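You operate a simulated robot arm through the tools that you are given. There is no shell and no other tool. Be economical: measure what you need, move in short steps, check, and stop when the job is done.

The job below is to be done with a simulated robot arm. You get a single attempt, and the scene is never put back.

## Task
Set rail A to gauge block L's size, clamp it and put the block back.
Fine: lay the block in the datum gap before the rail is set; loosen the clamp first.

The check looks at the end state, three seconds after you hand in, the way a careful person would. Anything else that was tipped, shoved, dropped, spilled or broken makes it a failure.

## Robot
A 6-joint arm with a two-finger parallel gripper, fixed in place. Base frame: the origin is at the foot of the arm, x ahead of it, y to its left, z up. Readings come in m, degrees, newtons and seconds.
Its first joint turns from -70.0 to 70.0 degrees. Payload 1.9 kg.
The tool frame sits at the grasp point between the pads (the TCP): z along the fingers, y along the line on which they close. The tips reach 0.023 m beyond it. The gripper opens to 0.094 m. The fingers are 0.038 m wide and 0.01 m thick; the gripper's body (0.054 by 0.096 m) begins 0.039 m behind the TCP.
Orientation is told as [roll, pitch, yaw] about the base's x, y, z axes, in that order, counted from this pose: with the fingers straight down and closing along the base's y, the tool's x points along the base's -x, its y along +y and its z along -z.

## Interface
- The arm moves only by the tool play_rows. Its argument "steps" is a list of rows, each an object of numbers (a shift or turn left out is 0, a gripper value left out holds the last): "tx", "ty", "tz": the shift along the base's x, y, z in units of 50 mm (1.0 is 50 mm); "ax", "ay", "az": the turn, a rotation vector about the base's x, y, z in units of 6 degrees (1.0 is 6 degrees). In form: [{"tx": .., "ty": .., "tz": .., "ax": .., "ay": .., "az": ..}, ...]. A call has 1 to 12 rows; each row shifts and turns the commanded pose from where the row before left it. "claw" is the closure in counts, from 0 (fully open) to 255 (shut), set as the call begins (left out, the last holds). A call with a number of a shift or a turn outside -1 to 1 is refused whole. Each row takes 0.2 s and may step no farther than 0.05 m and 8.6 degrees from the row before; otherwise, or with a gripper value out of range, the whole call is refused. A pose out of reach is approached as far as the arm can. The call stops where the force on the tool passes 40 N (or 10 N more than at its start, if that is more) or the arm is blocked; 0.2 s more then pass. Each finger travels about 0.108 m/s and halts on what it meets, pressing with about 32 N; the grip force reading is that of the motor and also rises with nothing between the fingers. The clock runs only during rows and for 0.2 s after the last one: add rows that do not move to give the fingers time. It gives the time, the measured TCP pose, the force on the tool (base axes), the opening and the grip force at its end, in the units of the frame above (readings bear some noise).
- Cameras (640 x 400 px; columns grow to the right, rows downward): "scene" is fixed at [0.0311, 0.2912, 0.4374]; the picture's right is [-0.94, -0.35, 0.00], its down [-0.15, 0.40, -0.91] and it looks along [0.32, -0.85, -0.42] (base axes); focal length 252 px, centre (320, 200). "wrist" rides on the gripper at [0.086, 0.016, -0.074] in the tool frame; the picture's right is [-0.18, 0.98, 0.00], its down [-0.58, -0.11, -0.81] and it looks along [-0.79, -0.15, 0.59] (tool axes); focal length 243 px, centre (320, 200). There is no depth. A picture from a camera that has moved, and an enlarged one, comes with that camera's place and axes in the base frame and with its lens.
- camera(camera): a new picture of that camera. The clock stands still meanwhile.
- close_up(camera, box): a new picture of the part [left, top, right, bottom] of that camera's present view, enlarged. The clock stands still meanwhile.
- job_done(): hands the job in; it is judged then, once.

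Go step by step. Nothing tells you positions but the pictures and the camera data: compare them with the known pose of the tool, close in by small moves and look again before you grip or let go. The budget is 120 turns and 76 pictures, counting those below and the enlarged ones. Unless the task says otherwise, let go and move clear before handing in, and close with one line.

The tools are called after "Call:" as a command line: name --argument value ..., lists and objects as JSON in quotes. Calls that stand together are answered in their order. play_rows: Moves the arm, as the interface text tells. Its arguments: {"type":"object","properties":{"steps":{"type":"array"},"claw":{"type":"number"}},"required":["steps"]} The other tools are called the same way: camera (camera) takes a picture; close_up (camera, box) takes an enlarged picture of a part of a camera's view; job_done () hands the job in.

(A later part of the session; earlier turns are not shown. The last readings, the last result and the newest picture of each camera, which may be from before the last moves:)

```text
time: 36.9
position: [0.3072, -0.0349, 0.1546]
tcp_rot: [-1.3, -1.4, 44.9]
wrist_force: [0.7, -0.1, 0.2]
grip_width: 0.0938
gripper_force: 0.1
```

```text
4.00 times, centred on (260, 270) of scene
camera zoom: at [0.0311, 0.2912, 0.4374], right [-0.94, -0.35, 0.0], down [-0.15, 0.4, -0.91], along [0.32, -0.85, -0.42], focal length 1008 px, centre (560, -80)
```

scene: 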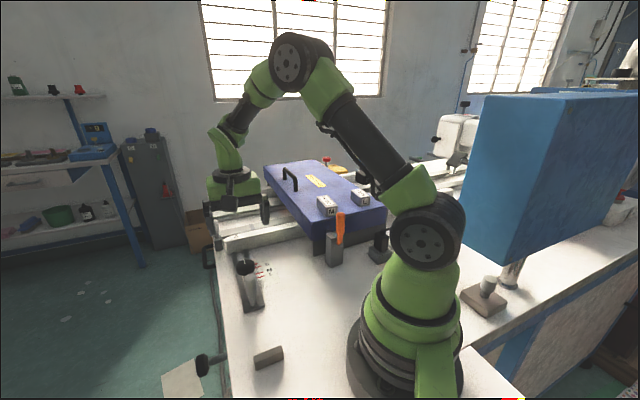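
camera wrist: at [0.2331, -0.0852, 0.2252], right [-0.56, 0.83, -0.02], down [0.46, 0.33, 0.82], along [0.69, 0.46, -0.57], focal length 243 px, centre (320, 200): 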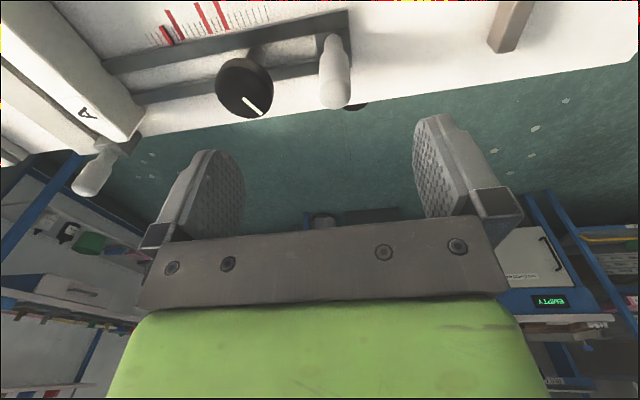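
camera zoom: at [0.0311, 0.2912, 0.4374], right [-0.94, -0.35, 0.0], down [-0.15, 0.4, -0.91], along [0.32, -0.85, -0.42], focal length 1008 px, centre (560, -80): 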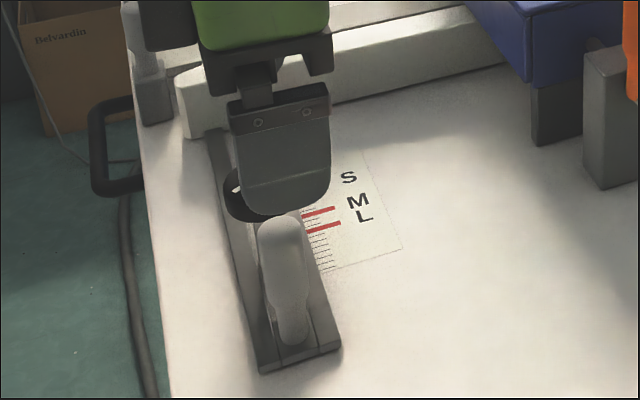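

Post top at (0.306,-0.023,0.08). Level the hand, narrow the opening to ~57 mm, and line up above it with the fingers closing along the guide.

Call:
play_rows --steps '[{"tx": -0.02, "ty": 0.24, "ax": 0.22, "ay": 0.23}, {"tz": -0.35}, {"tz": -0.3}, {}]' --claw 95

Call:
camera --camera "wrist"

```text
time: 37.9
position: [0.303, -0.023, 0.1212]
tcp_rot: [0.6, -1.5, 44.9]
wrist_force: [0.3, -0.1, 0.8]
grip_width: 0.0589
gripper_force: 0.0
```

```text
33 pictures are left
camera wrist: at [0.2306, -0.0744, 0.1934], right [-0.56, 0.83, 0.02], down [0.48, 0.31, 0.82], along [0.67, 0.47, -0.57], focal length 243 px, centre (320, 200)
```

wrist: 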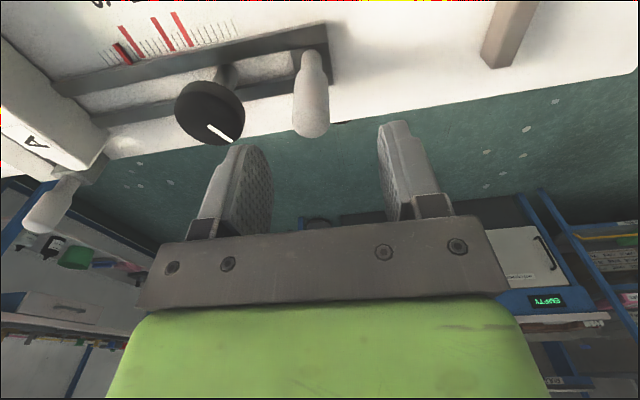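

Shift 4 mm toward the knob, then descend around the post.

Call:
play_rows --steps '[{"tx": 0.06, "ty": -0.05, "ay": 0.2}, {"tz": -0.35}, {"tz": -0.4}, {"tz": -0.35}]' --claw 112

Call:
camera --camera "wrist"

```text
time: 38.9
position: [0.3068, -0.0269, 0.0673]
tcp_rot: [1.5, -0.5, 44.9]
wrist_force: [0.8, 0.1, -0.4]
grip_width: 0.0525
gripper_force: 0.1
```

```text
32 pictures are left
camera wrist: at [0.2363, -0.0768, 0.1409], right [-0.56, 0.83, 0.03], down [0.5, 0.31, 0.81], along [0.66, 0.47, -0.59], focal length 243 px, centre (320, 200)
```

wrist: 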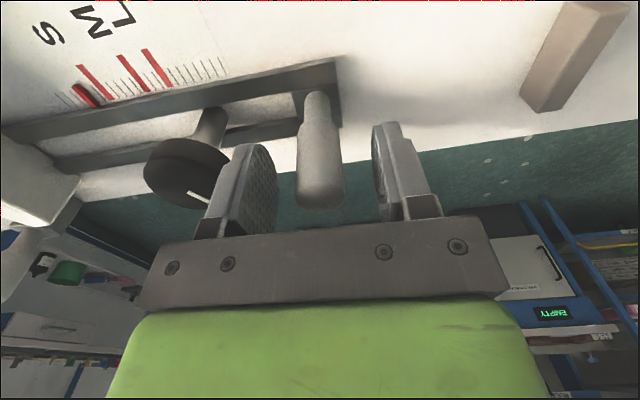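

Post is between the fingers. Close and pull a few mm outward.

Call:
play_rows --steps '[{}, {}, {}]' --claw 255

Call:
play_rows --steps '[{"tx": -0.03, "ty": 0.032}, {"tx": -0.03, "ty": 0.032}, {"tx": -0.03, "ty": 0.032}, {"tx": -0.03, "ty": 0.032}, {"tx": -0.03, "ty": 0.032}]'

Call:
camera --camera "wrist"

```text
time: 39.7
position: [0.3075, -0.0252, 0.0673]
tcp_rot: [1.4, -0.6, 44.9]
wrist_force: [-1.8, 3.8, -11.5]
grip_width: 0.022
gripper_force: 45.0
```

```text
time: 40.5
position: [0.3027, -0.0211, 0.0659]
tcp_rot: [1.4, -0.6, 44.8]
wrist_force: [-6.0, -1.2, 2.5]
grip_width: 0.0224
gripper_force: 44.7
stopped in row 4: the force on the tool passed its limit (the readings are from after the stop); the commanded pose is now the measured one
```

```text
31 pictures are left
camera wrist: at [0.2317, -0.0717, 0.1409], right [-0.56, 0.83, 0.03], down [0.5, 0.31, 0.81], along [0.66, 0.47, -0.59], focal length 243 px, centre (320, 200)
```

wrist: 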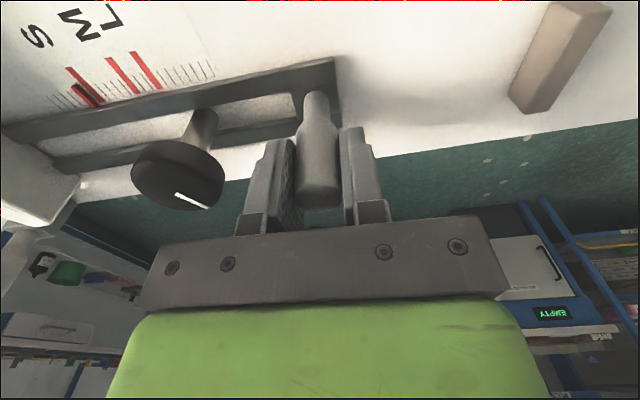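

The pointer moved relative to the S mark, so the rail slides. Continue in finer steps and see how much resistance there is.

Call:
play_rows --steps '[{"tx": -0.03, "ty": 0.032}, {"tx": -0.03, "ty": 0.032}, {"tx": -0.03, "ty": 0.032}, {"tx": -0.03, "ty": 0.032}, {"tx": -0.03, "ty": 0.032}, {"tx": -0.03, "ty": 0.032}]'

Call:
close_up --camera "wrist" --box '[0, 0, 380, 240]'

```text
time: 42.0
position: [0.2926, -0.0113, 0.0665]
tcp_rot: [1.4, -0.6, 44.8]
wrist_force: [-5.8, -0.5, 4.7]
grip_width: 0.0221
gripper_force: 44.6
stopped in row 6: the force on the tool passed its limit (the readings are from after the stop); the commanded pose is now the measured one
```

```text
1.67 times, centred on (190, 120) of wrist
camera zoom: at [0.2223, -0.0624, 0.1409], right [-0.56, 0.83, 0.03], down [0.5, 0.31, 0.81], along [0.66, 0.47, -0.59], focal length 404 px, centre (537, 333)
```

zoom: 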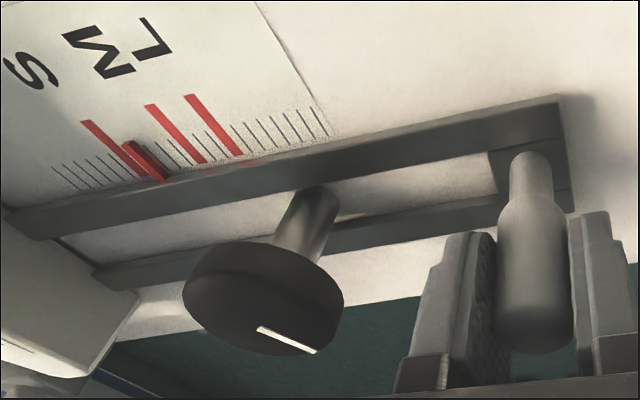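

The whole slotted plate slides with rail A, and the knob is fixed on the bench. The gap is now ~85 mm, big enough for block L. I'll let go and fetch the block.

Call:
play_rows --steps '[{}, {}, {"tz": 0.8}, {"tz": 0.8}, {"tz": 0.8}, {"tz": 0.8, "az": -1}, {"az": -1}, {"az": -1}, {"az": -1}, {"az": -1}]' --claw 0

Call:
play_rows --steps '[{"tx": -0.1, "ty": -0.6, "az": -1}, {"tx": -0.1, "ty": -0.6, "az": -1}, {"tx": -0.1, "ty": -0.6, "az": -1}, {"tx": -0.1, "ty": -0.6, "az": -1}, {"tx": -0.3, "ty": -0.6, "az": -1}, {"tx": -0.4, "ty": -0.6, "az": -1}, {"tx": -0.4, "ty": -0.6, "az": -1}, {"tx": -0.4, "ty": -0.6, "az": -1}, {"tx": -0.3, "ty": -0.6, "az": -1}, {"tx": -0.2, "ty": -0.5, "az": -1}, {}]'

Call:
camera --camera "wrist"

```text
time: 44.2
position: [0.2931, -0.0109, 0.2276]
tcp_rot: [1.4, -0.6, 14.6]
wrist_force: [0.1, 0.7, 0.1]
grip_width: 0.0942
gripper_force: 0.1
```

```text
time: 46.6
position: [0.1702, -0.3038, 0.2319]
tcp_rot: [1.4, -0.5, -45.4]
wrist_force: [-0.1, 0.3, 0.6]
grip_width: 0.0942
gripper_force: 0.1
```

```text
29 pictures are left
camera wrist: at [0.1212, -0.2334, 0.304], right [0.83, 0.56, 0.03], down [0.31, -0.5, 0.81], along [0.47, -0.66, -0.59], focal length 243 px, centre (320, 200)
```

wrist: 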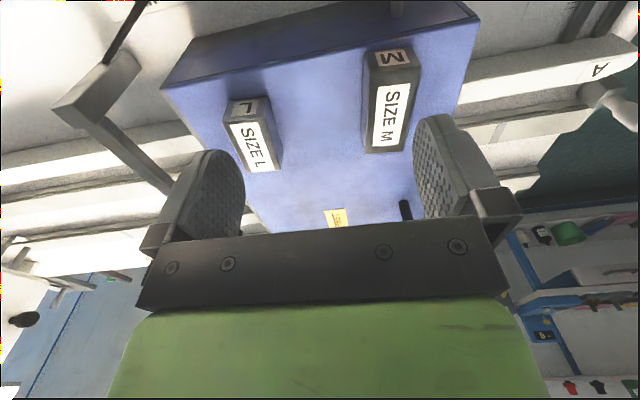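

Call:
close_up --camera "wrist" --box '[50, 0, 330, 200]'

Call:
close_up --camera "scene" --box '[330, 140, 430, 230]'

```text
2.00 times, centred on (190, 100) of wrist
camera zoom: at [0.1212, -0.2334, 0.304], right [0.83, 0.56, 0.03], down [0.31, -0.5, 0.81], along [0.47, -0.66, -0.59], focal length 485 px, centre (580, 400)
```

zoom: 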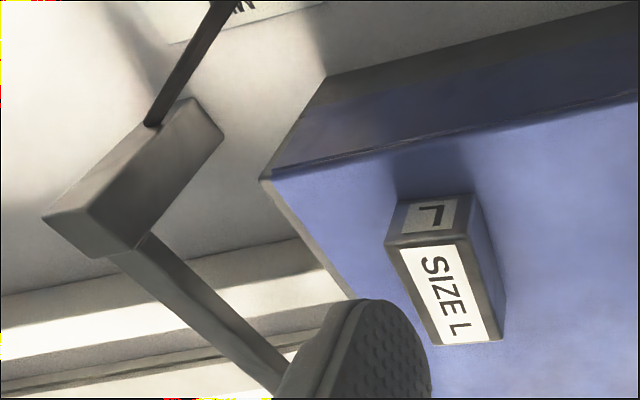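

```text
4.44 times, centred on (380, 185) of scene
camera zoom: at [0.0311, 0.2912, 0.4374], right [-0.94, -0.35, 0.0], down [-0.15, 0.4, -0.91], along [0.32, -0.85, -0.42], focal length 1120 px, centre (53, 267)
```

zoom: 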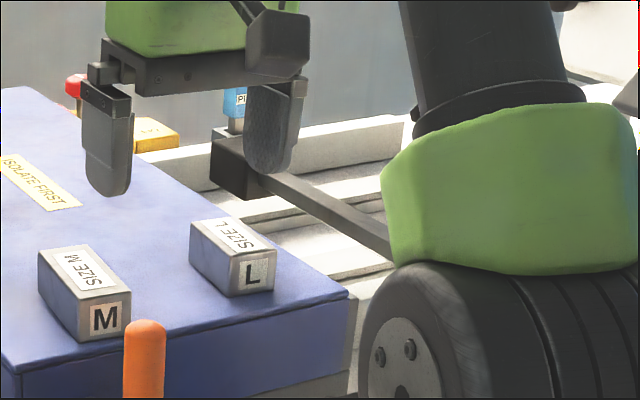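

Block L's top centre is about (0.158,-0.379,0.1455), long axis at about -48°. Move over it with a ~62 mm opening and check.

Call:
play_rows --steps '[{"tx": -0.06, "ty": -0.4, "ax": -0.23, "ay": 0.08, "az": -0.4}, {"tx": -0.06, "ty": -0.55}, {"tx": -0.06, "ty": -0.55, "tz": -0.3}, {"tz": -0.3}, {}]' --claw 85

Call:
camera --camera "wrist"

```text
time: 47.8
position: [0.1646, -0.3777, 0.1972]
tcp_rot: [0.1, -1.3, -47.8]
wrist_force: [0.8, 0.0, -0.4]
grip_width: 0.0627
gripper_force: 0.0
```

```text
26 pictures are left
camera wrist: at [0.1182, -0.303, 0.2686], right [0.85, 0.53, 0.01], down [0.3, -0.49, 0.82], along [0.43, -0.7, -0.57], focal length 243 px, centre (320, 200)
```

wrist: 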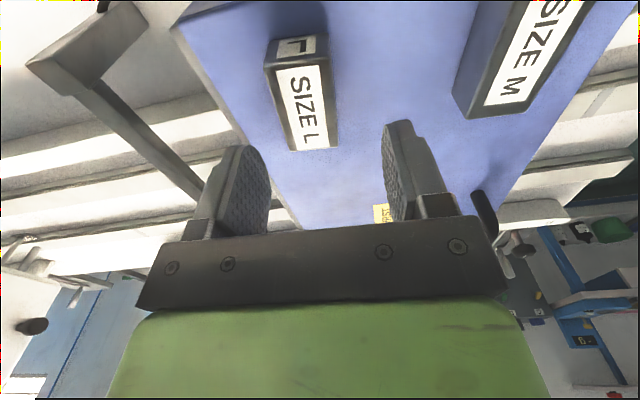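

Fine-correct 10 mm in x, 2° in yaw and the small tilt, then descend to grip height.

Call:
play_rows --steps '[{"tx": -0.19, "ty": -0.02, "ax": 0.16, "ay": 0.145, "az": -0.35}, {"tz": -0.3}, {"tz": -0.4}, {"tz": -0.35}, {}]'

Call:
camera --camera "wrist"

```text
time: 49.0
position: [0.1568, -0.3801, 0.1455]
tcp_rot: [0.1, 0.1, -49.8]
wrist_force: [0.5, -1.2, -1.0]
grip_width: 0.0624
gripper_force: 0.0
```

```text
25 pictures are left
camera wrist: at [0.1147, -0.304, 0.2191], right [0.87, 0.49, 0.0], down [0.29, -0.51, 0.81], along [0.4, -0.7, -0.59], focal length 243 px, centre (320, 200)
```

wrist: 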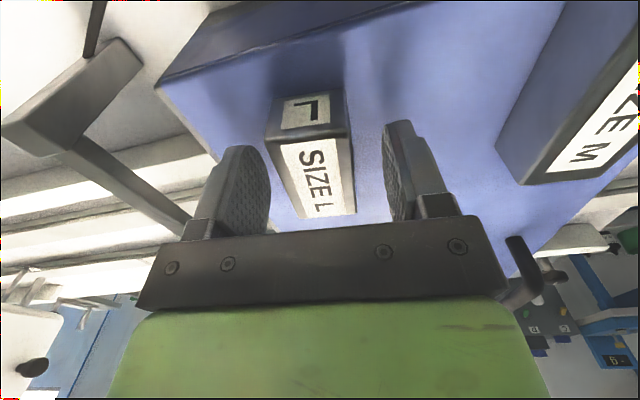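

Aligned. Lower 2 mm and close; this TCP pose will be the return pose.

Call:
play_rows --steps '[{"tz": -0.05, "az": -0.15}]'

Call:
play_rows --steps '[{}, {}, {}, {}]' --claw 255

```text
time: 49.4
position: [0.1581, -0.3805, 0.1419]
tcp_rot: [0.0, 0.0, -50.7]
wrist_force: [0.3, 0.1, 0.4]
grip_width: 0.0626
gripper_force: 0.0
out of reach, approached as far as the arm can: row 1
```

```text
time: 50.4
position: [0.1574, -0.3813, 0.1421]
tcp_rot: [0.0, 0.1, -50.6]
wrist_force: [-0.5, -1.5, 0.4]
grip_width: 0.0349
gripper_force: 32.2
```

Block L is held (35 mm wide). Lift and carry it over to the datum gap near (0.239, 0.034).

Call:
play_rows --steps '[{"tz": 0.2}, {"tz": 0.6}, {"tz": 0.6}, {"tz": 0.7}, {"tx": 0.2, "ty": 0.9}, {"tx": 0.2, "ty": 0.9}, {"tx": 0.2, "ty": 0.9}, {"tx": 0.2, "ty": 0.9}, {"tx": 0.2, "ty": 0.9}]'

Call:
play_rows --steps '[{"tx": 0.2, "ty": 0.9, "az": 0.4}, {"tx": 0.2, "ty": 0.9, "az": 0.37}, {"tx": 0.22, "ty": 0.9}, {"ty": 0.9}, {"tz": -0.5, "ty": 0.2}, {"tz": -0.5}, {"tz": -0.5}, {}]'

Call:
camera --camera "wrist"

Call:
close_up --camera "scene" --box '[200, 240, 340, 400]'

```text
time: 52.4
position: [0.2087, -0.1565, 0.245]
tcp_rot: [0.1, -0.1, -50.7]
wrist_force: [0.7, 0.7, -4.3]
grip_width: 0.0346
gripper_force: 32.4
```

```text
time: 54.2
position: [0.2397, 0.0347, 0.1715]
tcp_rot: [0.1, 0.0, -46.1]
wrist_force: [-0.8, -0.4, -4.9]
grip_width: 0.0348
gripper_force: 32.0
```

```text
24 pictures are left
camera wrist: at [0.1928, 0.1085, 0.2461], right [0.84, 0.55, 0.0], down [0.32, -0.5, 0.81], along [0.44, -0.67, -0.59], focal length 243 px, centre (320, 200)
```

wrist: 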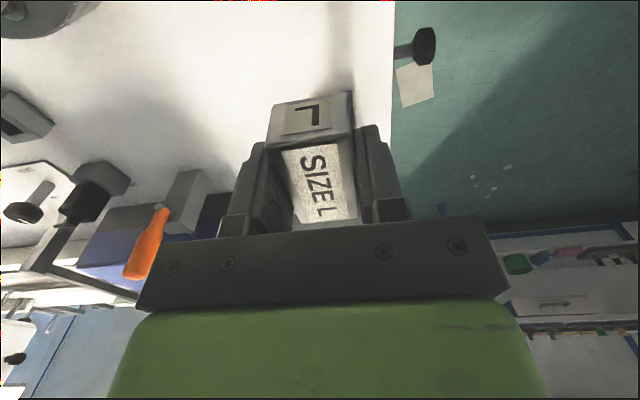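

```text
2.50 times, centred on (270, 320) of scene
camera zoom: at [0.0311, 0.2912, 0.4374], right [-0.94, -0.35, 0.0], down [-0.15, 0.4, -0.91], along [0.32, -0.85, -0.42], focal length 630 px, centre (445, -100)
```

zoom: 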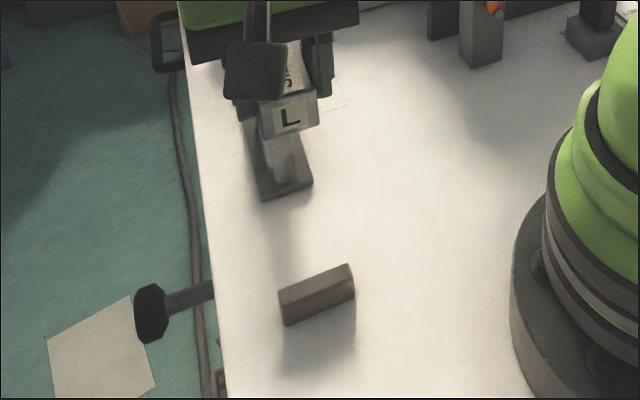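

Descend to just above the gap and check clearances.

Call:
play_rows --steps '[{"tz": -0.6}, {"tz": -0.6}, {"tz": -0.6}, {"tz": -0.4}, {}]'

Call:
close_up --camera "scene" --box '[210, 270, 310, 390]'

```text
time: 55.4
position: [0.2399, 0.0348, 0.0631]
tcp_rot: [0.0, 0.0, -46.0]
wrist_force: [-0.2, -0.1, -4.5]
grip_width: 0.0349
gripper_force: 32.0
```

```text
3.33 times, centred on (260, 330) of scene
camera zoom: at [0.0311, 0.2912, 0.4374], right [-0.94, -0.35, 0.0], down [-0.15, 0.4, -0.91], along [0.32, -0.85, -0.42], focal length 840 px, centre (520, -233)
```

zoom: 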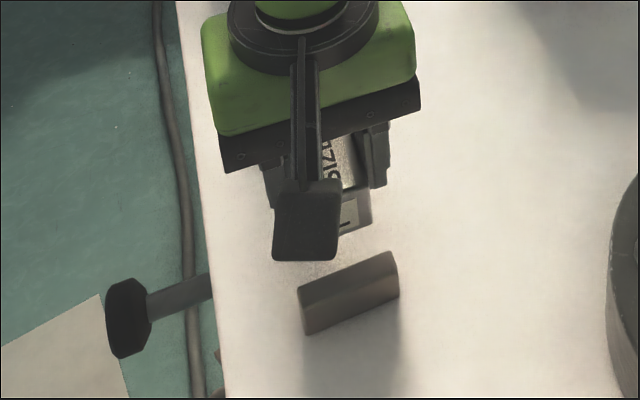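

Clearance to the brown block looks tight; shift 4 mm inward, then lower to the bench gently.

Call:
play_rows --steps '[{"tx": 0.06, "ty": -0.06}, {"tz": -0.3}, {"tz": -0.2}, {"tz": -0.1}, {}]'

Call:
close_up --camera "scene" --box '[210, 270, 310, 390]'

Call:
camera --camera "wrist"

```text
time: 56.6
position: [0.241, 0.0302, 0.0304]
tcp_rot: [0.1, 0.0, -46.0]
wrist_force: [0.7, -0.7, -5.5]
grip_width: 0.0348
gripper_force: 31.5
```

```text
3.33 times, centred on (260, 330) of scene
camera zoom: at [0.0311, 0.2912, 0.4374], right [-0.94, -0.35, 0.0], down [-0.15, 0.4, -0.91], along [0.32, -0.85, -0.42], focal length 840 px, centre (520, -233)
```

zoom: 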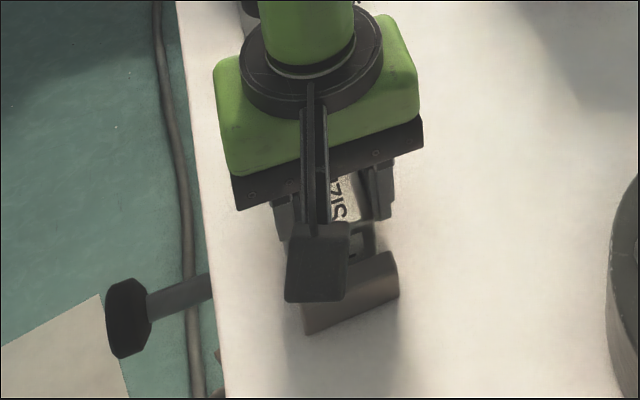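

```text
20 pictures are left
camera wrist: at [0.1936, 0.1039, 0.1052], right [0.84, 0.55, 0.0], down [0.32, -0.49, 0.81], along [0.44, -0.67, -0.59], focal length 243 px, centre (320, 200)
```

wrist: 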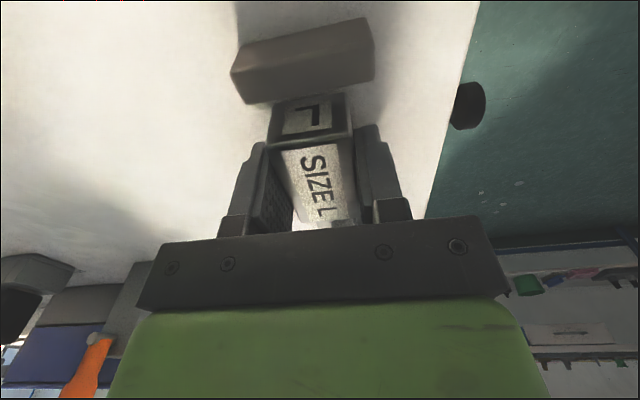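

Block is centred on and parallel with the datum block. Lower the last few mm, then slide it outward gently to seat it.

Call:
play_rows --steps '[{"tz": -0.03}, {"tz": -0.03}, {}]'

Call:
play_rows --steps '[{"tx": -0.02, "ty": 0.02}, {"tx": -0.02, "ty": 0.02}, {"tx": -0.02, "ty": 0.02}, {"tx": -0.02, "ty": 0.02}]'

Call:
close_up --camera "wrist" --box '[220, 0, 420, 240]'

```text
time: 57.4
position: [0.2408, 0.0309, 0.0298]
tcp_rot: [0.1, 0.0, -46.1]
wrist_force: [0.5, -0.8, -5.0]
grip_width: 0.0345
gripper_force: 32.4
```

```text
time: 58.4
position: [0.236, 0.0344, 0.0297]
tcp_rot: [0.0, 0.1, -46.1]
wrist_force: [-0.3, 0.7, -5.2]
grip_width: 0.0349
gripper_force: 32.1
```

```text
1.67 times, centred on (320, 120) of wrist
camera zoom: at [0.1901, 0.1083, 0.1036], right [0.84, 0.55, 0.0], down [0.32, -0.5, 0.81], along [0.44, -0.67, -0.59], focal length 404 px, centre (320, 333)
```

zoom: 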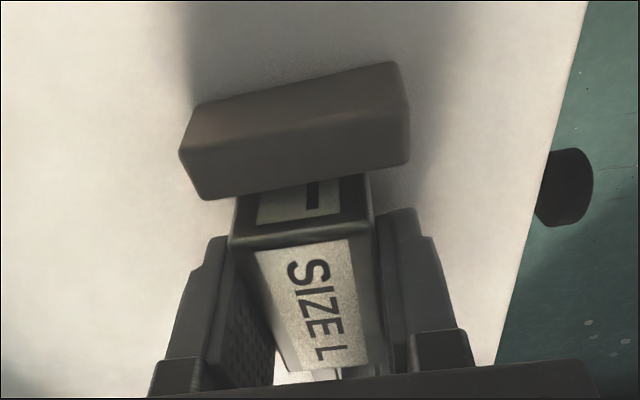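

Still a little above the bench by force reading; keep lowering to touch.

Call:
play_rows --steps '[{"tz": -0.03}, {"tz": -0.02}, {}]'

Call:
play_rows --steps '[{"tx": -0.02, "ty": 0.02}, {"tx": -0.02, "ty": 0.02}, {"tx": -0.02, "ty": 0.02}, {"tx": -0.02, "ty": 0.02}]'

```text
time: 59.2
position: [0.2389, 0.0341, 0.0277]
tcp_rot: [0.2, -0.1, -46.1]
wrist_force: [0.2, -0.6, -4.7]
grip_width: 0.0346
gripper_force: 32.1
```

```text
time: 60.2
position: [0.2358, 0.0385, 0.0271]
tcp_rot: [0.1, -0.1, -45.9]
wrist_force: [5.2, -12.6, -3.8]
grip_width: 0.035
gripper_force: 31.7
```

It now touches the datum block (≈13 N). Lower in 1 mm rows to the bench.

Call:
play_rows --steps '[{"tz": -0.02}, {"tz": -0.02}, {"tz": -0.02}, {}]'

Call:
close_up --camera "wrist" --box '[220, 0, 420, 240]'

```text
time: 61.2
position: [0.2339, 0.0399, 0.0236]
tcp_rot: [0.2, -0.1, -46.0]
wrist_force: [5.7, 9.8, 28.7]
grip_width: 0.0345
gripper_force: 31.9
```

```text
1.67 times, centred on (320, 120) of wrist
camera zoom: at [0.1869, 0.1131, 0.098], right [0.84, 0.55, 0.0], down [0.32, -0.5, 0.81], along [0.45, -0.67, -0.59], focal length 404 px, centre (320, 333)
```

zoom: 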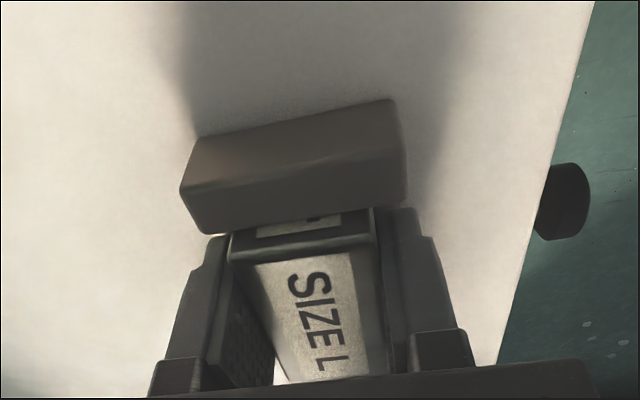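

Block is down, square against the datum. Release, rise, and swing the hand round to the post.

Call:
play_rows --steps '[{"tz": 0.04}, {}, {}, {"tz": 0.5}, {"tz": 0.6}, {"tz": 0.7, "az": 1}, {"az": 1, "tx": 0.3, "ty": -0.25}, {"az": 1, "tx": 0.3, "ty": -0.25}, {"az": 1, "tx": 0.3, "ty": -0.25}, {"az": 1, "tx": 0.25, "ty": -0.25}, {"az": 1}, {"az": 1}]' --claw 0

Call:
play_rows --steps '[{"az": 1}, {"az": 1}, {"az": 1}, {"az": 1}, {"az": 1}, {"az": 1}, {"az": 1}, {"az": 1}, {"az": 0.15}]' --claw 112

Call:
camera --camera "wrist"

```text
time: 63.8
position: [0.2909, -0.0101, 0.1141]
tcp_rot: [0.1, 0.0, -3.9]
wrist_force: [0.8, 0.0, 0.1]
grip_width: 0.094
gripper_force: 0.1
```

```text
time: 65.8
position: [0.2913, -0.0099, 0.1163]
tcp_rot: [0.1, 0.0, 44.9]
wrist_force: [0.0, 0.4, -0.2]
grip_width: 0.0529
gripper_force: 0.1
```

```text
17 pictures are left
camera wrist: at [0.2193, -0.0594, 0.19], right [-0.56, 0.83, 0.0], down [0.49, 0.33, 0.81], along [0.67, 0.46, -0.59], focal length 243 px, centre (320, 200)
```

wrist: 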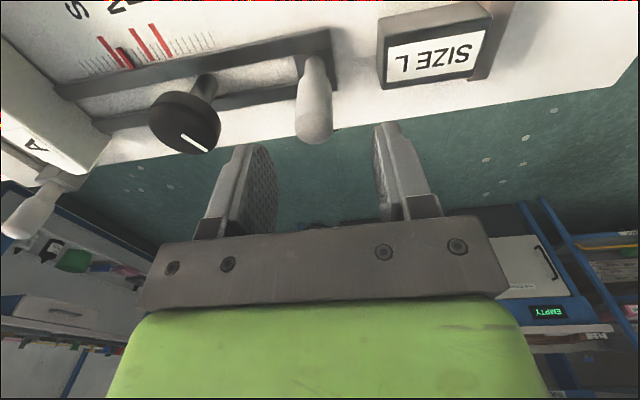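

Block L lies exactly in line between the plate end and the datum block. Grip the post high (to clear the block) and pull.

Call:
play_rows --steps '[{"tx": 0.02, "ty": -0.05, "tz": -0.4}, {"tz": -0.39}, {}]'

Call:
play_rows --steps '[{}, {}, {}]' --claw 255

Call:
play_rows --steps '[{"tx": -0.03, "ty": 0.031}, {"tx": -0.03, "ty": 0.031}, {"tx": -0.03, "ty": 0.031}, {"tx": -0.03, "ty": 0.031}, {"tx": -0.03, "ty": 0.031}, {"tx": -0.03, "ty": 0.031}]'

Call:
camera --camera "wrist"

```text
time: 66.6
position: [0.2906, -0.0125, 0.075]
tcp_rot: [0.0, 0.1, 44.8]
wrist_force: [-0.5, -0.3, -0.5]
grip_width: 0.0527
gripper_force: 0.0
```

```text
time: 67.4
position: [0.2915, -0.0119, 0.0741]
tcp_rot: [0.2, -0.1, 44.8]
wrist_force: [2.6, -2.9, -10.8]
grip_width: 0.0218
gripper_force: 44.6
```

```text
time: 68.2
position: [0.2874, -0.0082, 0.0741]
tcp_rot: [0.2, 0.2, 45.0]
wrist_force: [-0.5, 1.2, -1.6]
grip_width: 0.0215
gripper_force: 45.4
stopped in row 4: the force on the tool passed its limit (the readings are from after the stop); the commanded pose is now the measured one
```

```text
16 pictures are left
camera wrist: at [0.2161, -0.0577, 0.1495], right [-0.56, 0.83, 0.0], down [0.49, 0.33, 0.81], along [0.66, 0.45, -0.59], focal length 243 px, centre (320, 200)
```

wrist: 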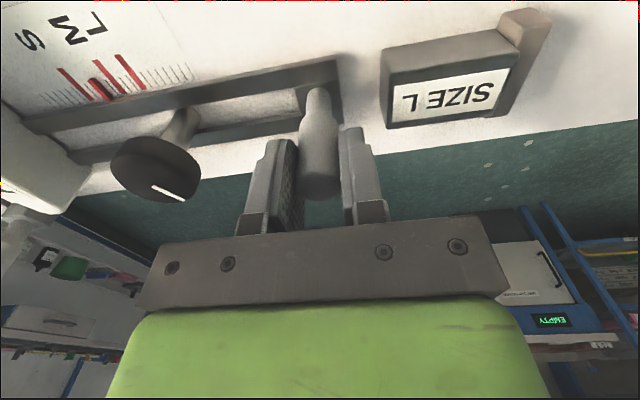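

The slide has ~40 N stick-slip friction but moves. Continue pulling.

Call:
play_rows --steps '[{"tx": -0.02, "ty": 0.021}, {"tx": -0.02, "ty": 0.021}, {"tx": -0.02, "ty": 0.021}, {"tx": -0.02, "ty": 0.021}, {"tx": -0.02, "ty": 0.021}, {"tx": -0.02, "ty": 0.021}, {"tx": -0.02, "ty": 0.021}, {"tx": -0.02, "ty": 0.021}]'

Call:
play_rows --steps '[{"tx": -0.02, "ty": 0.021}, {"tx": -0.02, "ty": 0.021}, {"tx": -0.02, "ty": 0.021}, {"tx": -0.02, "ty": 0.021}, {"tx": -0.02, "ty": 0.021}, {"tx": -0.02, "ty": 0.021}, {"tx": -0.02, "ty": 0.021}]'

Call:
camera --camera "wrist"

```text
time: 70.0
position: [0.279, 0.0015, 0.0762]
tcp_rot: [0.2, 0.2, 44.9]
wrist_force: [-3.2, -8.8, -33.8]
grip_width: 0.0221
gripper_force: 45.0
```

```text
time: 71.6
position: [0.2714, 0.0083, 0.0768]
tcp_rot: [0.1, -0.1, 44.8]
wrist_force: [-4.0, -10.4, -4.7]
grip_width: 0.0215
gripper_force: 45.2
```

```text
15 pictures are left
camera wrist: at [0.2003, -0.0417, 0.1501], right [-0.56, 0.83, 0.0], down [0.49, 0.33, 0.81], along [0.67, 0.45, -0.59], focal length 243 px, centre (320, 200)
```

wrist: 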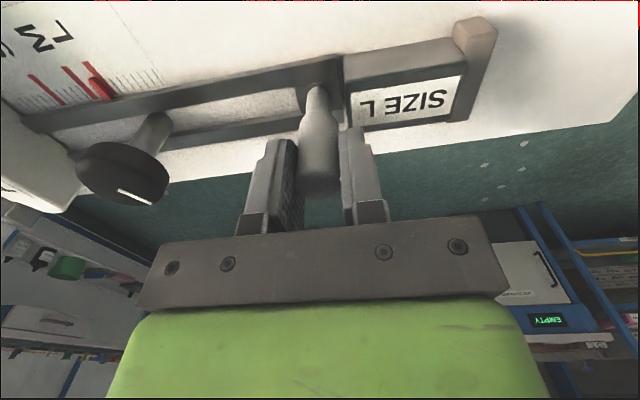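

Nearly or fully touching, with the pointer at the L mark. Enlarge to see both contacts.

Call:
close_up --camera "wrist" --box '[280, 0, 520, 150]'

Call:
play_rows --steps '[{"tx": -0.015, "ty": 0.0155}, {"tx": -0.015, "ty": 0.0155}, {"tx": -0.015, "ty": 0.0155}, {"tx": -0.015, "ty": 0.0155}]'

Call:
close_up --camera "wrist" --box '[280, 0, 520, 150]'

```text
2.67 times, centred on (400, 75) of wrist
camera zoom: at [0.2003, -0.0417, 0.1501], right [-0.56, 0.83, 0.0], down [0.49, 0.33, 0.81], along [0.67, 0.45, -0.59], focal length 647 px, centre (107, 533)
```

zoom: 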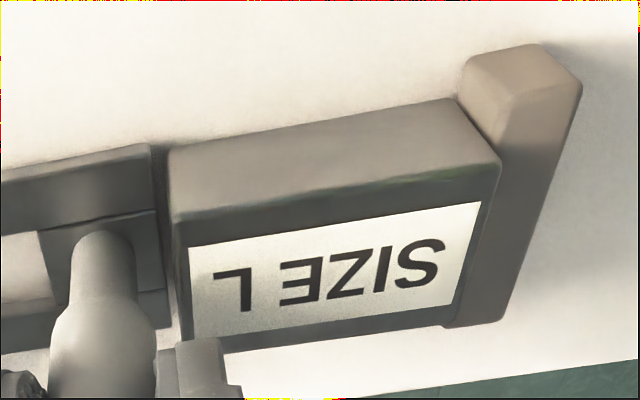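

```text
time: 72.4
position: [0.2693, 0.0099, 0.0751]
tcp_rot: [0.0, 0.0, 44.6]
wrist_force: [-0.9, -2.2, 4.7]
grip_width: 0.0218
gripper_force: 44.6
stopped in row 3: the force on the tool passed its limit (the readings are from after the stop); the commanded pose is now the measured one
```

```text
2.67 times, centred on (400, 75) of wrist
camera zoom: at [0.1985, -0.0398, 0.15], right [-0.56, 0.83, 0.0], down [0.49, 0.33, 0.81], along [0.67, 0.45, -0.59], focal length 647 px, centre (107, 533)
```

zoom: 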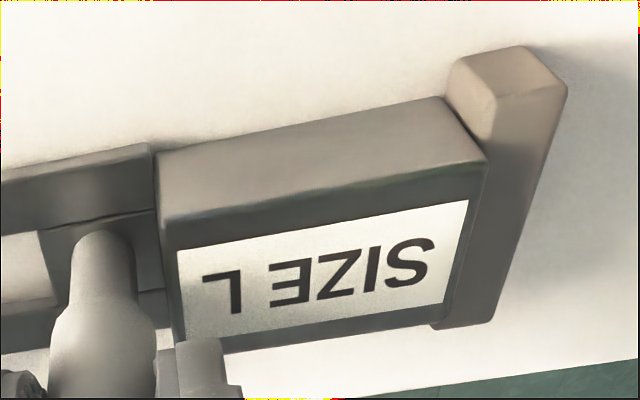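

About 1 mm or less remains. Pull once more until the position no longer advances.

Call:
play_rows --steps '[{"tx": -0.015, "ty": 0.0155}, {"tx": -0.015, "ty": 0.0155}, {"tx": -0.015, "ty": 0.0155}, {"tx": -0.015, "ty": 0.0155}, {"tx": -0.015, "ty": 0.0155}]'

Call:
play_rows --steps '[{"tx": -0.015, "ty": 0.0155}, {"tx": -0.015, "ty": 0.0155}, {"tx": -0.015, "ty": 0.0155}, {"tx": -0.015, "ty": 0.0155}, {"tx": -0.015, "ty": 0.0155}]'

Call:
close_up --camera "wrist" --box '[280, 0, 520, 150]'

```text
time: 73.0
position: [0.2709, 0.0091, 0.0753]
tcp_rot: [0.0, -0.1, 44.8]
wrist_force: [2.7, -4.1, -1.1]
grip_width: 0.0213
gripper_force: 45.0
stopped in row 2: the force on the tool passed its limit (the readings are from after the stop); the commanded pose is now the measured one
```

```text
time: 73.5
position: [0.2688, 0.0099, 0.0765]
tcp_rot: [-0.3, -0.4, 44.8]
wrist_force: [4.7, -3.1, -1.3]
grip_width: 0.0218
gripper_force: 45.2
stopped in row 2: the force on the tool passed its limit (the readings are from after the stop); the commanded pose is now the measured one
```

```text
2.67 times, centred on (400, 75) of wrist
camera zoom: at [0.1979, -0.0398, 0.1496], right [-0.56, 0.83, 0.0], down [0.48, 0.33, 0.81], along [0.67, 0.45, -0.59], focal length 647 px, centre (107, 533)
```

zoom: 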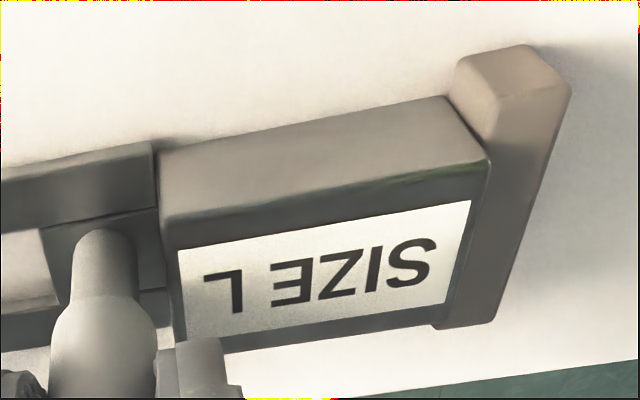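

No further advance: plate, block and datum are in contact. Release the post and go to the knob to clamp.

Call:
play_rows --steps '[{}, {}, {"tz": 0.6}, {"tz": 0.4}, {"tx": 0.4, "ty": -0.42, "az": 1, "ax": 0.03}, {"tx": 0.4, "ty": -0.42, "az": 1}, {"tx": 0.4, "ty": -0.42, "az": 1}, {"tx": 0.4, "ty": -0.44, "az": 1}, {"az": 0.6}, {}]' --claw 112

Call:
play_rows --steps '[{}, {"tz": -0.3}, {"tz": -0.2}]' --claw 0

Call:
camera --camera "wrist"

```text
time: 75.8
position: [0.3493, -0.0771, 0.1266]
tcp_rot: [-0.1, -0.4, 72.5]
wrist_force: [0.0, 0.8, 0.4]
grip_width: 0.0528
gripper_force: 0.2
```

```text
time: 76.5
position: [0.3493, -0.0767, 0.1019]
tcp_rot: [-0.1, -0.5, 72.4]
wrist_force: [0.2, 0.1, 0.8]
grip_width: 0.0937
gripper_force: 0.1
```

```text
11 pictures are left
camera wrist: at [0.3077, -0.1543, 0.175], right [-0.88, 0.47, 0.0], down [0.28, 0.52, 0.81], along [0.38, 0.71, -0.59], focal length 243 px, centre (320, 200)
```

wrist: 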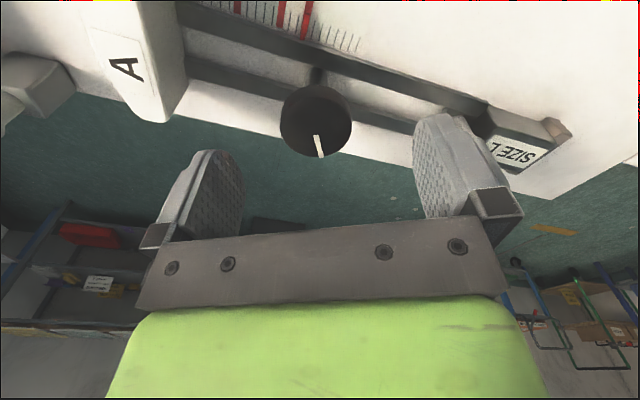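

Clear of rail and post. Descend onto the knob, close, and turn clockwise.

Call:
play_rows --steps '[{"ty": -0.03, "tz": -0.4}, {"tz": -0.35}, {"tz": -0.18}, {}]'

Call:
play_rows --steps '[{}, {}, {}]' --claw 255

Call:
play_rows --steps '[{"az": -0.35}, {"az": -0.35}, {"az": -0.35}, {"az": -0.35}, {"az": -0.35}, {"az": -0.35}, {"az": -0.35}, {"az": -0.35}, {"az": -0.35}, {"az": -0.35}, {"az": -0.35}, {"az": -0.35}]'

Call:
play_rows --steps '[{"az": -0.35}, {"az": -0.35}, {"az": -0.35}, {"az": -0.35}, {"az": -0.35}, {"az": -0.35}, {"az": -0.35}, {"az": -0.35}, {"az": -0.35}, {"az": -0.35}, {"az": -0.35}, {"az": -0.35}]'

Call:
play_rows --steps '[{"az": -0.35}, {"az": -0.35}, {"az": -0.35}, {"az": -0.35}, {"az": -0.35}, {"az": -0.35}, {"az": -0.35}, {"az": -0.35}, {"az": -0.35}, {"az": -0.35}, {"az": -0.35}, {"az": -0.35}]'

```text
time: 77.5
position: [0.3492, -0.0773, 0.055]
tcp_rot: [0.0, -0.4, 72.4]
wrist_force: [-0.1, -0.6, 0.8]
grip_width: 0.094
gripper_force: 0.2
```

```text
time: 78.3
position: [0.3512, -0.0763, 0.0548]
tcp_rot: [-0.2, -0.4, 72.4]
wrist_force: [18.6, -4.8, -14.9]
grip_width: 0.0418
gripper_force: 45.1
```

```text
time: 80.2
position: [0.3509, -0.0777, 0.0555]
tcp_rot: [-0.1, -0.5, 55.6]
wrist_force: [-2.0, 0.4, 2.9]
grip_width: 0.0418
gripper_force: 45.2
stopped in row 9: the force on the tool passed its limit (the readings are from after the stop); the commanded pose is now the measured one
```

```text
time: 81.4
position: [0.3508, -0.0775, 0.0552]
tcp_rot: [0.0, -0.4, 45.3]
wrist_force: [-3.5, 1.2, 1.7]
grip_width: 0.042
gripper_force: 45.1
stopped in row 6: the force on the tool passed its limit (the readings are from after the stop); the commanded pose is now the measured one
```

```text
time: 82.7
position: [0.3505, -0.0771, 0.0561]
tcp_rot: [0.1, -0.3, 35.0]
wrist_force: [-2.9, 1.1, 1.8]
grip_width: 0.0418
gripper_force: 45.1
stopped in row 6: the force on the tool passed its limit (the readings are from after the stop); the commanded pose is now the measured one
```

Turning with resistance as before; continue.

Call:
play_rows --steps '[{"az": -0.35}, {"az": -0.35}, {"az": -0.35}, {"az": -0.35}, {"az": -0.35}, {"az": -0.35}, {"az": -0.35}, {"az": -0.35}, {"az": -0.35}, {"az": -0.35}, {"az": -0.35}, {"az": -0.35}]'

Call:
play_rows --steps '[{"az": -0.35}, {"az": -0.35}, {"az": -0.35}, {"az": -0.35}, {"az": -0.35}, {"az": -0.35}, {"az": -0.35}, {"az": -0.35}, {"az": -0.35}, {"az": -0.35}, {"az": -0.35}, {"az": -0.35}]'

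Call:
play_rows --steps '[{"az": -0.35}, {"az": -0.35}, {"az": -0.35}, {"az": -0.35}, {"az": -0.35}, {"az": -0.35}, {"az": -0.35}, {"az": -0.35}, {"az": -0.35}, {"az": -0.35}, {"az": -0.35}, {"az": -0.35}]'

Call:
play_rows --steps '[{"az": -0.35}, {"az": -0.35}, {"az": -0.35}, {"az": -0.35}, {"az": -0.35}, {"az": -0.35}, {"az": -0.35}, {"az": -0.35}, {"az": -0.35}, {"az": -0.35}, {"az": -0.35}, {"az": -0.35}]'

Call:
play_rows --steps '[{"az": -0.35}, {"az": -0.35}, {"az": -0.35}, {"az": -0.35}, {"az": -0.35}, {"az": -0.35}, {"az": -0.35}, {"az": -0.35}, {"az": -0.35}, {"az": -0.35}, {"az": -0.35}, {"az": -0.35}]'

```text
time: 84.0
position: [0.3492, -0.0758, 0.0552]
tcp_rot: [0.3, -0.2, 22.9]
wrist_force: [-3.4, 1.3, 2.5]
grip_width: 0.0418
gripper_force: 45.6
stopped in row 6: the force on the tool passed its limit (the readings are from after the stop); the commanded pose is now the measured one
```

```text
time: 85.6
position: [0.349, -0.075, 0.0539]
tcp_rot: [0.4, 0.1, 8.5]
wrist_force: [-2.4, 2.6, 0.1]
grip_width: 0.0419
gripper_force: 44.8
stopped in row 8: the force on the tool passed its limit (the readings are from after the stop); the commanded pose is now the measured one
```

```text
time: 87.1
position: [0.3484, -0.0757, 0.0545]
tcp_rot: [0.6, 0.2, -4.8]
wrist_force: [-2.8, 2.7, 1.7]
grip_width: 0.0417
gripper_force: 45.1
stopped in row 7: the force on the tool passed its limit (the readings are from after the stop); the commanded pose is now the measured one
```

```text
time: 89.8
position: [0.3495, -0.0737, 0.0548]
tcp_rot: [0.7, 0.1, -29.9]
wrist_force: [2.4, 2.6, -0.8]
grip_width: 0.0419
gripper_force: 45.3
stopped in row 12: the force on the tool passed its limit (the readings are from after the stop); the commanded pose is now the measured one
```

```text
time: 92.6
position: [0.3505, -0.0734, 0.0555]
tcp_rot: [0.8, 0.1, -54.9]
wrist_force: [2.9, 0.3, -1.1]
grip_width: 0.0415
gripper_force: 44.5
stopped in row 12: the force on the tool passed its limit (the readings are from after the stop); the commanded pose is now the measured one
```

Now at −55°, past the original −45°. Check the pointer against the initial direction.

Call:
camera --camera "wrist"

```text
10 pictures are left
camera wrist: at [0.3141, 0.0057, 0.1294], right [0.91, 0.41, 0.01], down [0.24, -0.55, 0.8], along [0.34, -0.73, -0.59], focal length 243 px, centre (320, 200)
```

wrist: 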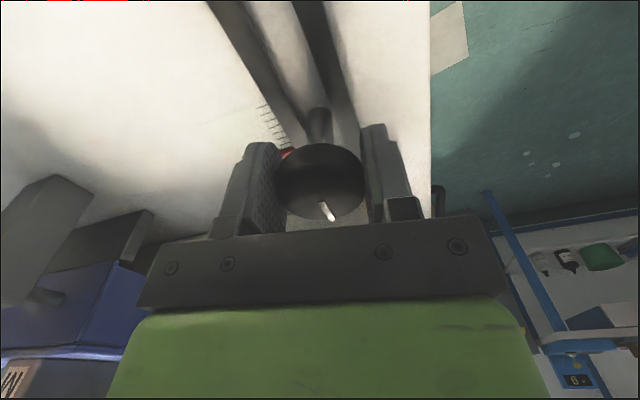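

Pointer is back at its original clamped stop (the last degrees slipped there). Release and go over block L to take it out.

Call:
play_rows --steps '[{}, {}, {"tz": 0.7}, {"tz": 0.7}, {"tz": 0.3, "az": 0.74, "ax": -0.1}, {"tx": -0.5, "ty": 0.5, "az": 0.74}, {"tx": -0.6, "ty": 0.6}, {"tx": -0.6, "ty": 0.6}, {"tx": -0.6, "ty": 0.55}, {"tz": -0.4}, {}]' --claw 0

Call:
play_rows --steps '[{"tz": -0.4}, {}, {}]' --claw 80

Call:
camera --camera "wrist"

```text
time: 95.0
position: [0.2346, 0.0389, 0.119]
tcp_rot: [0.3, -0.4, -46.0]
wrist_force: [0.0, -0.2, 0.5]
grip_width: 0.0943
gripper_force: 0.1
```

```text
time: 95.8
position: [0.2347, 0.0393, 0.1004]
tcp_rot: [0.4, -0.4, -45.9]
wrist_force: [-0.4, 0.1, 0.0]
grip_width: 0.0647
gripper_force: 0.0
```

```text
9 pictures are left
camera wrist: at [0.1868, 0.1121, 0.174], right [0.84, 0.55, 0.01], down [0.32, -0.49, 0.81], along [0.45, -0.67, -0.59], focal length 243 px, centre (320, 200)
```

wrist: 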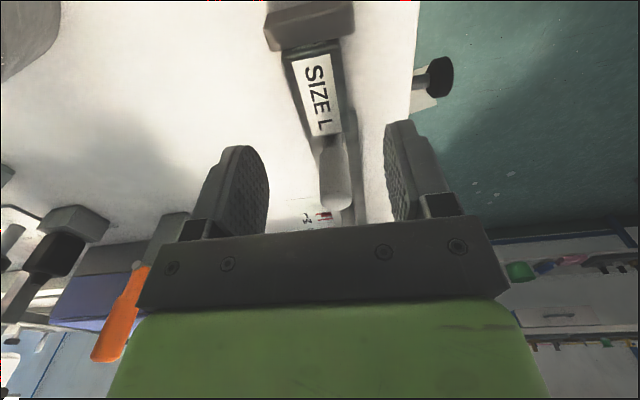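

Block is centred; the post is close to the gripper body, so I'll bias 3 mm outward and grip a little higher, then check force.

Call:
play_rows --steps '[{"tx": -0.042, "ty": 0.043, "tz": -0.3}, {"tz": -0.4}, {"tz": -0.4}, {"tz": -0.22}, {}]'

Call:
camera --camera "wrist"

```text
time: 96.8
position: [0.2321, 0.0406, 0.0371]
tcp_rot: [0.5, -0.5, -46.2]
wrist_force: [-4.8, -1.1, 16.5]
grip_width: 0.0642
gripper_force: 0.1
stopped in row 5: the force on the tool passed its limit (the readings are from after the stop); the commanded pose is now the measured one
```

```text
8 pictures are left
camera wrist: at [0.1852, 0.1136, 0.1101], right [0.84, 0.55, 0.01], down [0.31, -0.49, 0.81], along [0.45, -0.68, -0.59], focal length 243 px, centre (320, 200)
```

wrist: 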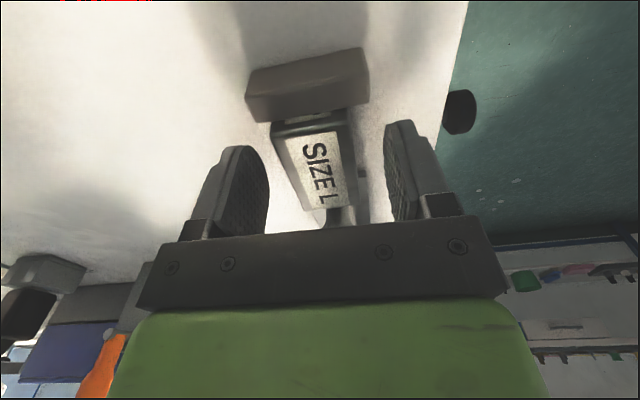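

The gripper body touched the post top. Rise 3 mm and grip there (≈13 mm of pad overlap).

Call:
play_rows --steps '[{"tz": 0.06}, {}]'

Call:
play_rows --steps '[{}, {}, {}]' --claw 255

```text
time: 97.4
position: [0.2332, 0.0411, 0.0392]
tcp_rot: [0.4, -0.6, -46.1]
wrist_force: [-0.7, 0.0, 0.1]
grip_width: 0.0643
gripper_force: 0.2
```

```text
time: 98.2
position: [0.2334, 0.0408, 0.0375]
tcp_rot: [0.5, -0.7, -46.0]
wrist_force: [0.5, 0.6, 0.2]
grip_width: 0.035
gripper_force: 31.9
```

Block gripped at 35 mm. Lift straight up and check.

Call:
play_rows --steps '[{"tz": 0.1}, {"tz": 0.2}, {"tz": 0.4}, {"tz": 0.6}, {"tz": 0.8}, {"tz": 0.8}, {"tz": 0.8}, {"tz": 0.5}, {}]'

Call:
camera --camera "wrist"

```text
time: 100.2
position: [0.2352, 0.0384, 0.2515]
tcp_rot: [0.4, -0.5, -46.2]
wrist_force: [-0.7, 0.7, -4.9]
grip_width: 0.0349
gripper_force: 32.4
```

```text
7 pictures are left
camera wrist: at [0.1874, 0.1123, 0.3243], right [0.84, 0.55, 0.01], down [0.31, -0.49, 0.81], along [0.45, -0.67, -0.59], focal length 243 px, centre (320, 200)
```

wrist: 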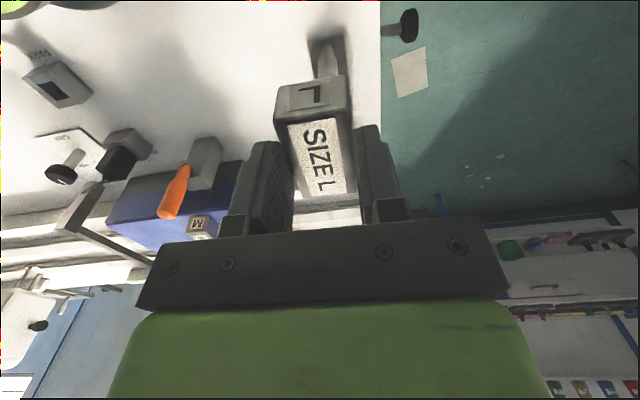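

Block held level. Carry it back over the box to its original spot.

Call:
play_rows --steps '[{"tx": -0.156, "ty": -0.84}, {"tx": -0.156, "ty": -0.84}, {"tx": -0.156, "ty": -0.84}, {"tx": -0.156, "ty": -0.84}, {"tx": -0.156, "ty": -0.84}, {"tx": -0.156, "ty": -0.84}, {"tx": -0.156, "ty": -0.84, "az": -0.35}, {"tx": -0.156, "ty": -0.84, "az": -0.4}, {"tx": -0.156, "ty": -0.84}, {"tx": -0.156, "ty": -0.84}, {}]'

Call:
play_rows --steps '[{"tz": -0.5}, {"tz": -0.5}, {"tz": -0.4}, {}, {}]'

Call:
camera --camera "wrist"

```text
time: 102.6
position: [0.1581, -0.3785, 0.2502]
tcp_rot: [0.5, -0.4, -50.6]
wrist_force: [-1.2, 0.1, -5.7]
grip_width: 0.0347
gripper_force: 32.0
```

```text
time: 103.8
position: [0.1572, -0.3783, 0.1783]
tcp_rot: [0.4, -0.4, -50.6]
wrist_force: [0.9, -0.4, -4.6]
grip_width: 0.0348
gripper_force: 32.2
```

```text
6 pictures are left
camera wrist: at [0.1163, -0.3021, 0.2524], right [0.88, 0.48, 0.01], down [0.28, -0.52, 0.81], along [0.39, -0.71, -0.59], focal length 243 px, centre (320, 200)
```

wrist: 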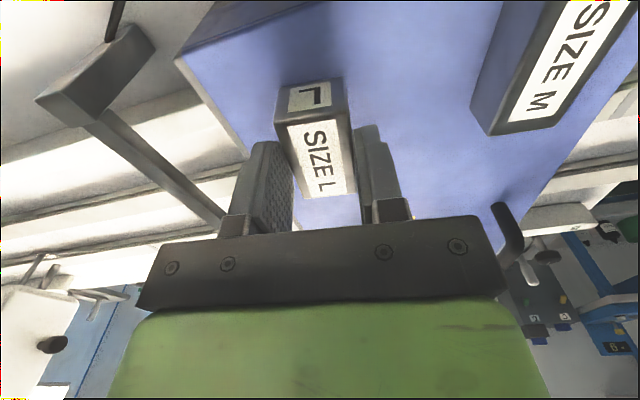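

On target. Lower to near contact, then in 1 mm rows until touch.

Call:
play_rows --steps '[{"ty": -0.025, "tz": -0.2}, {"tz": -0.12}, {}]'

Call:
play_rows --steps '[{"tz": -0.02}, {"tz": -0.02}, {"tz": -0.02}, {}]'

```text
time: 104.6
position: [0.1589, -0.3802, 0.1616]
tcp_rot: [0.4, -0.4, -50.6]
wrist_force: [-0.8, -0.3, -4.0]
grip_width: 0.0346
gripper_force: 32.0
out of reach, approached as far as the arm can: row 2
```

```text
time: 105.6
position: [0.1589, -0.3793, 0.1608]
tcp_rot: [0.4, -0.8, -50.7]
wrist_force: [-3.6, 9.8, 27.7]
grip_width: 0.035
gripper_force: 31.9
```

Contact felt. Release, rise straight up, and look.

Call:
play_rows --steps '[{"tz": 0.02}, {}, {}, {"tz": 0.2}, {"tz": 0.6}, {"tz": 0.6}, {"tz": 0.6}, {"tx": 0.2, "ty": 0.6}, {"tx": 0.2, "ty": 0.6}]' --claw 70

Call:
camera --camera "wrist"

Call:
camera --camera "scene"

```text
time: 107.6
position: [0.1793, -0.3197, 0.2631]
tcp_rot: [0.4, -0.5, -50.8]
wrist_force: [0.1, -0.5, 0.0]
grip_width: 0.0681
gripper_force: 0.0
```

```text
5 pictures are left
camera wrist: at [0.1369, -0.2432, 0.3362], right [0.88, 0.48, 0.01], down [0.28, -0.52, 0.81], along [0.39, -0.71, -0.59], focal length 243 px, centre (320, 200)
```

wrist: 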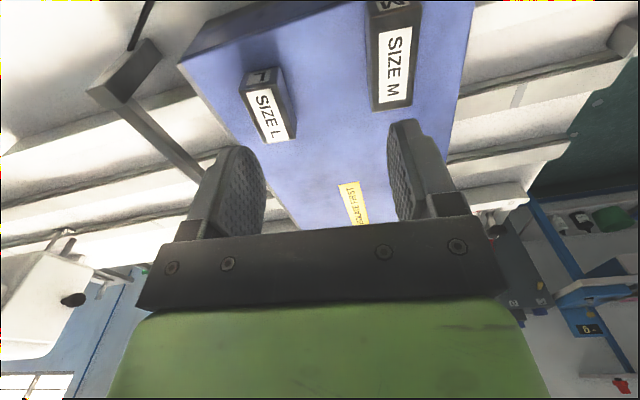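

```text
4 pictures are left
```

scene: 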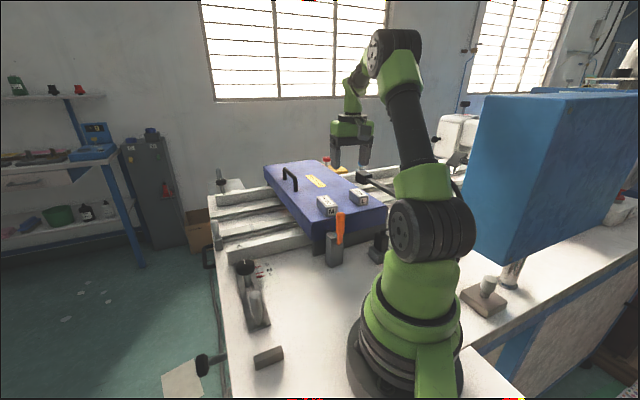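

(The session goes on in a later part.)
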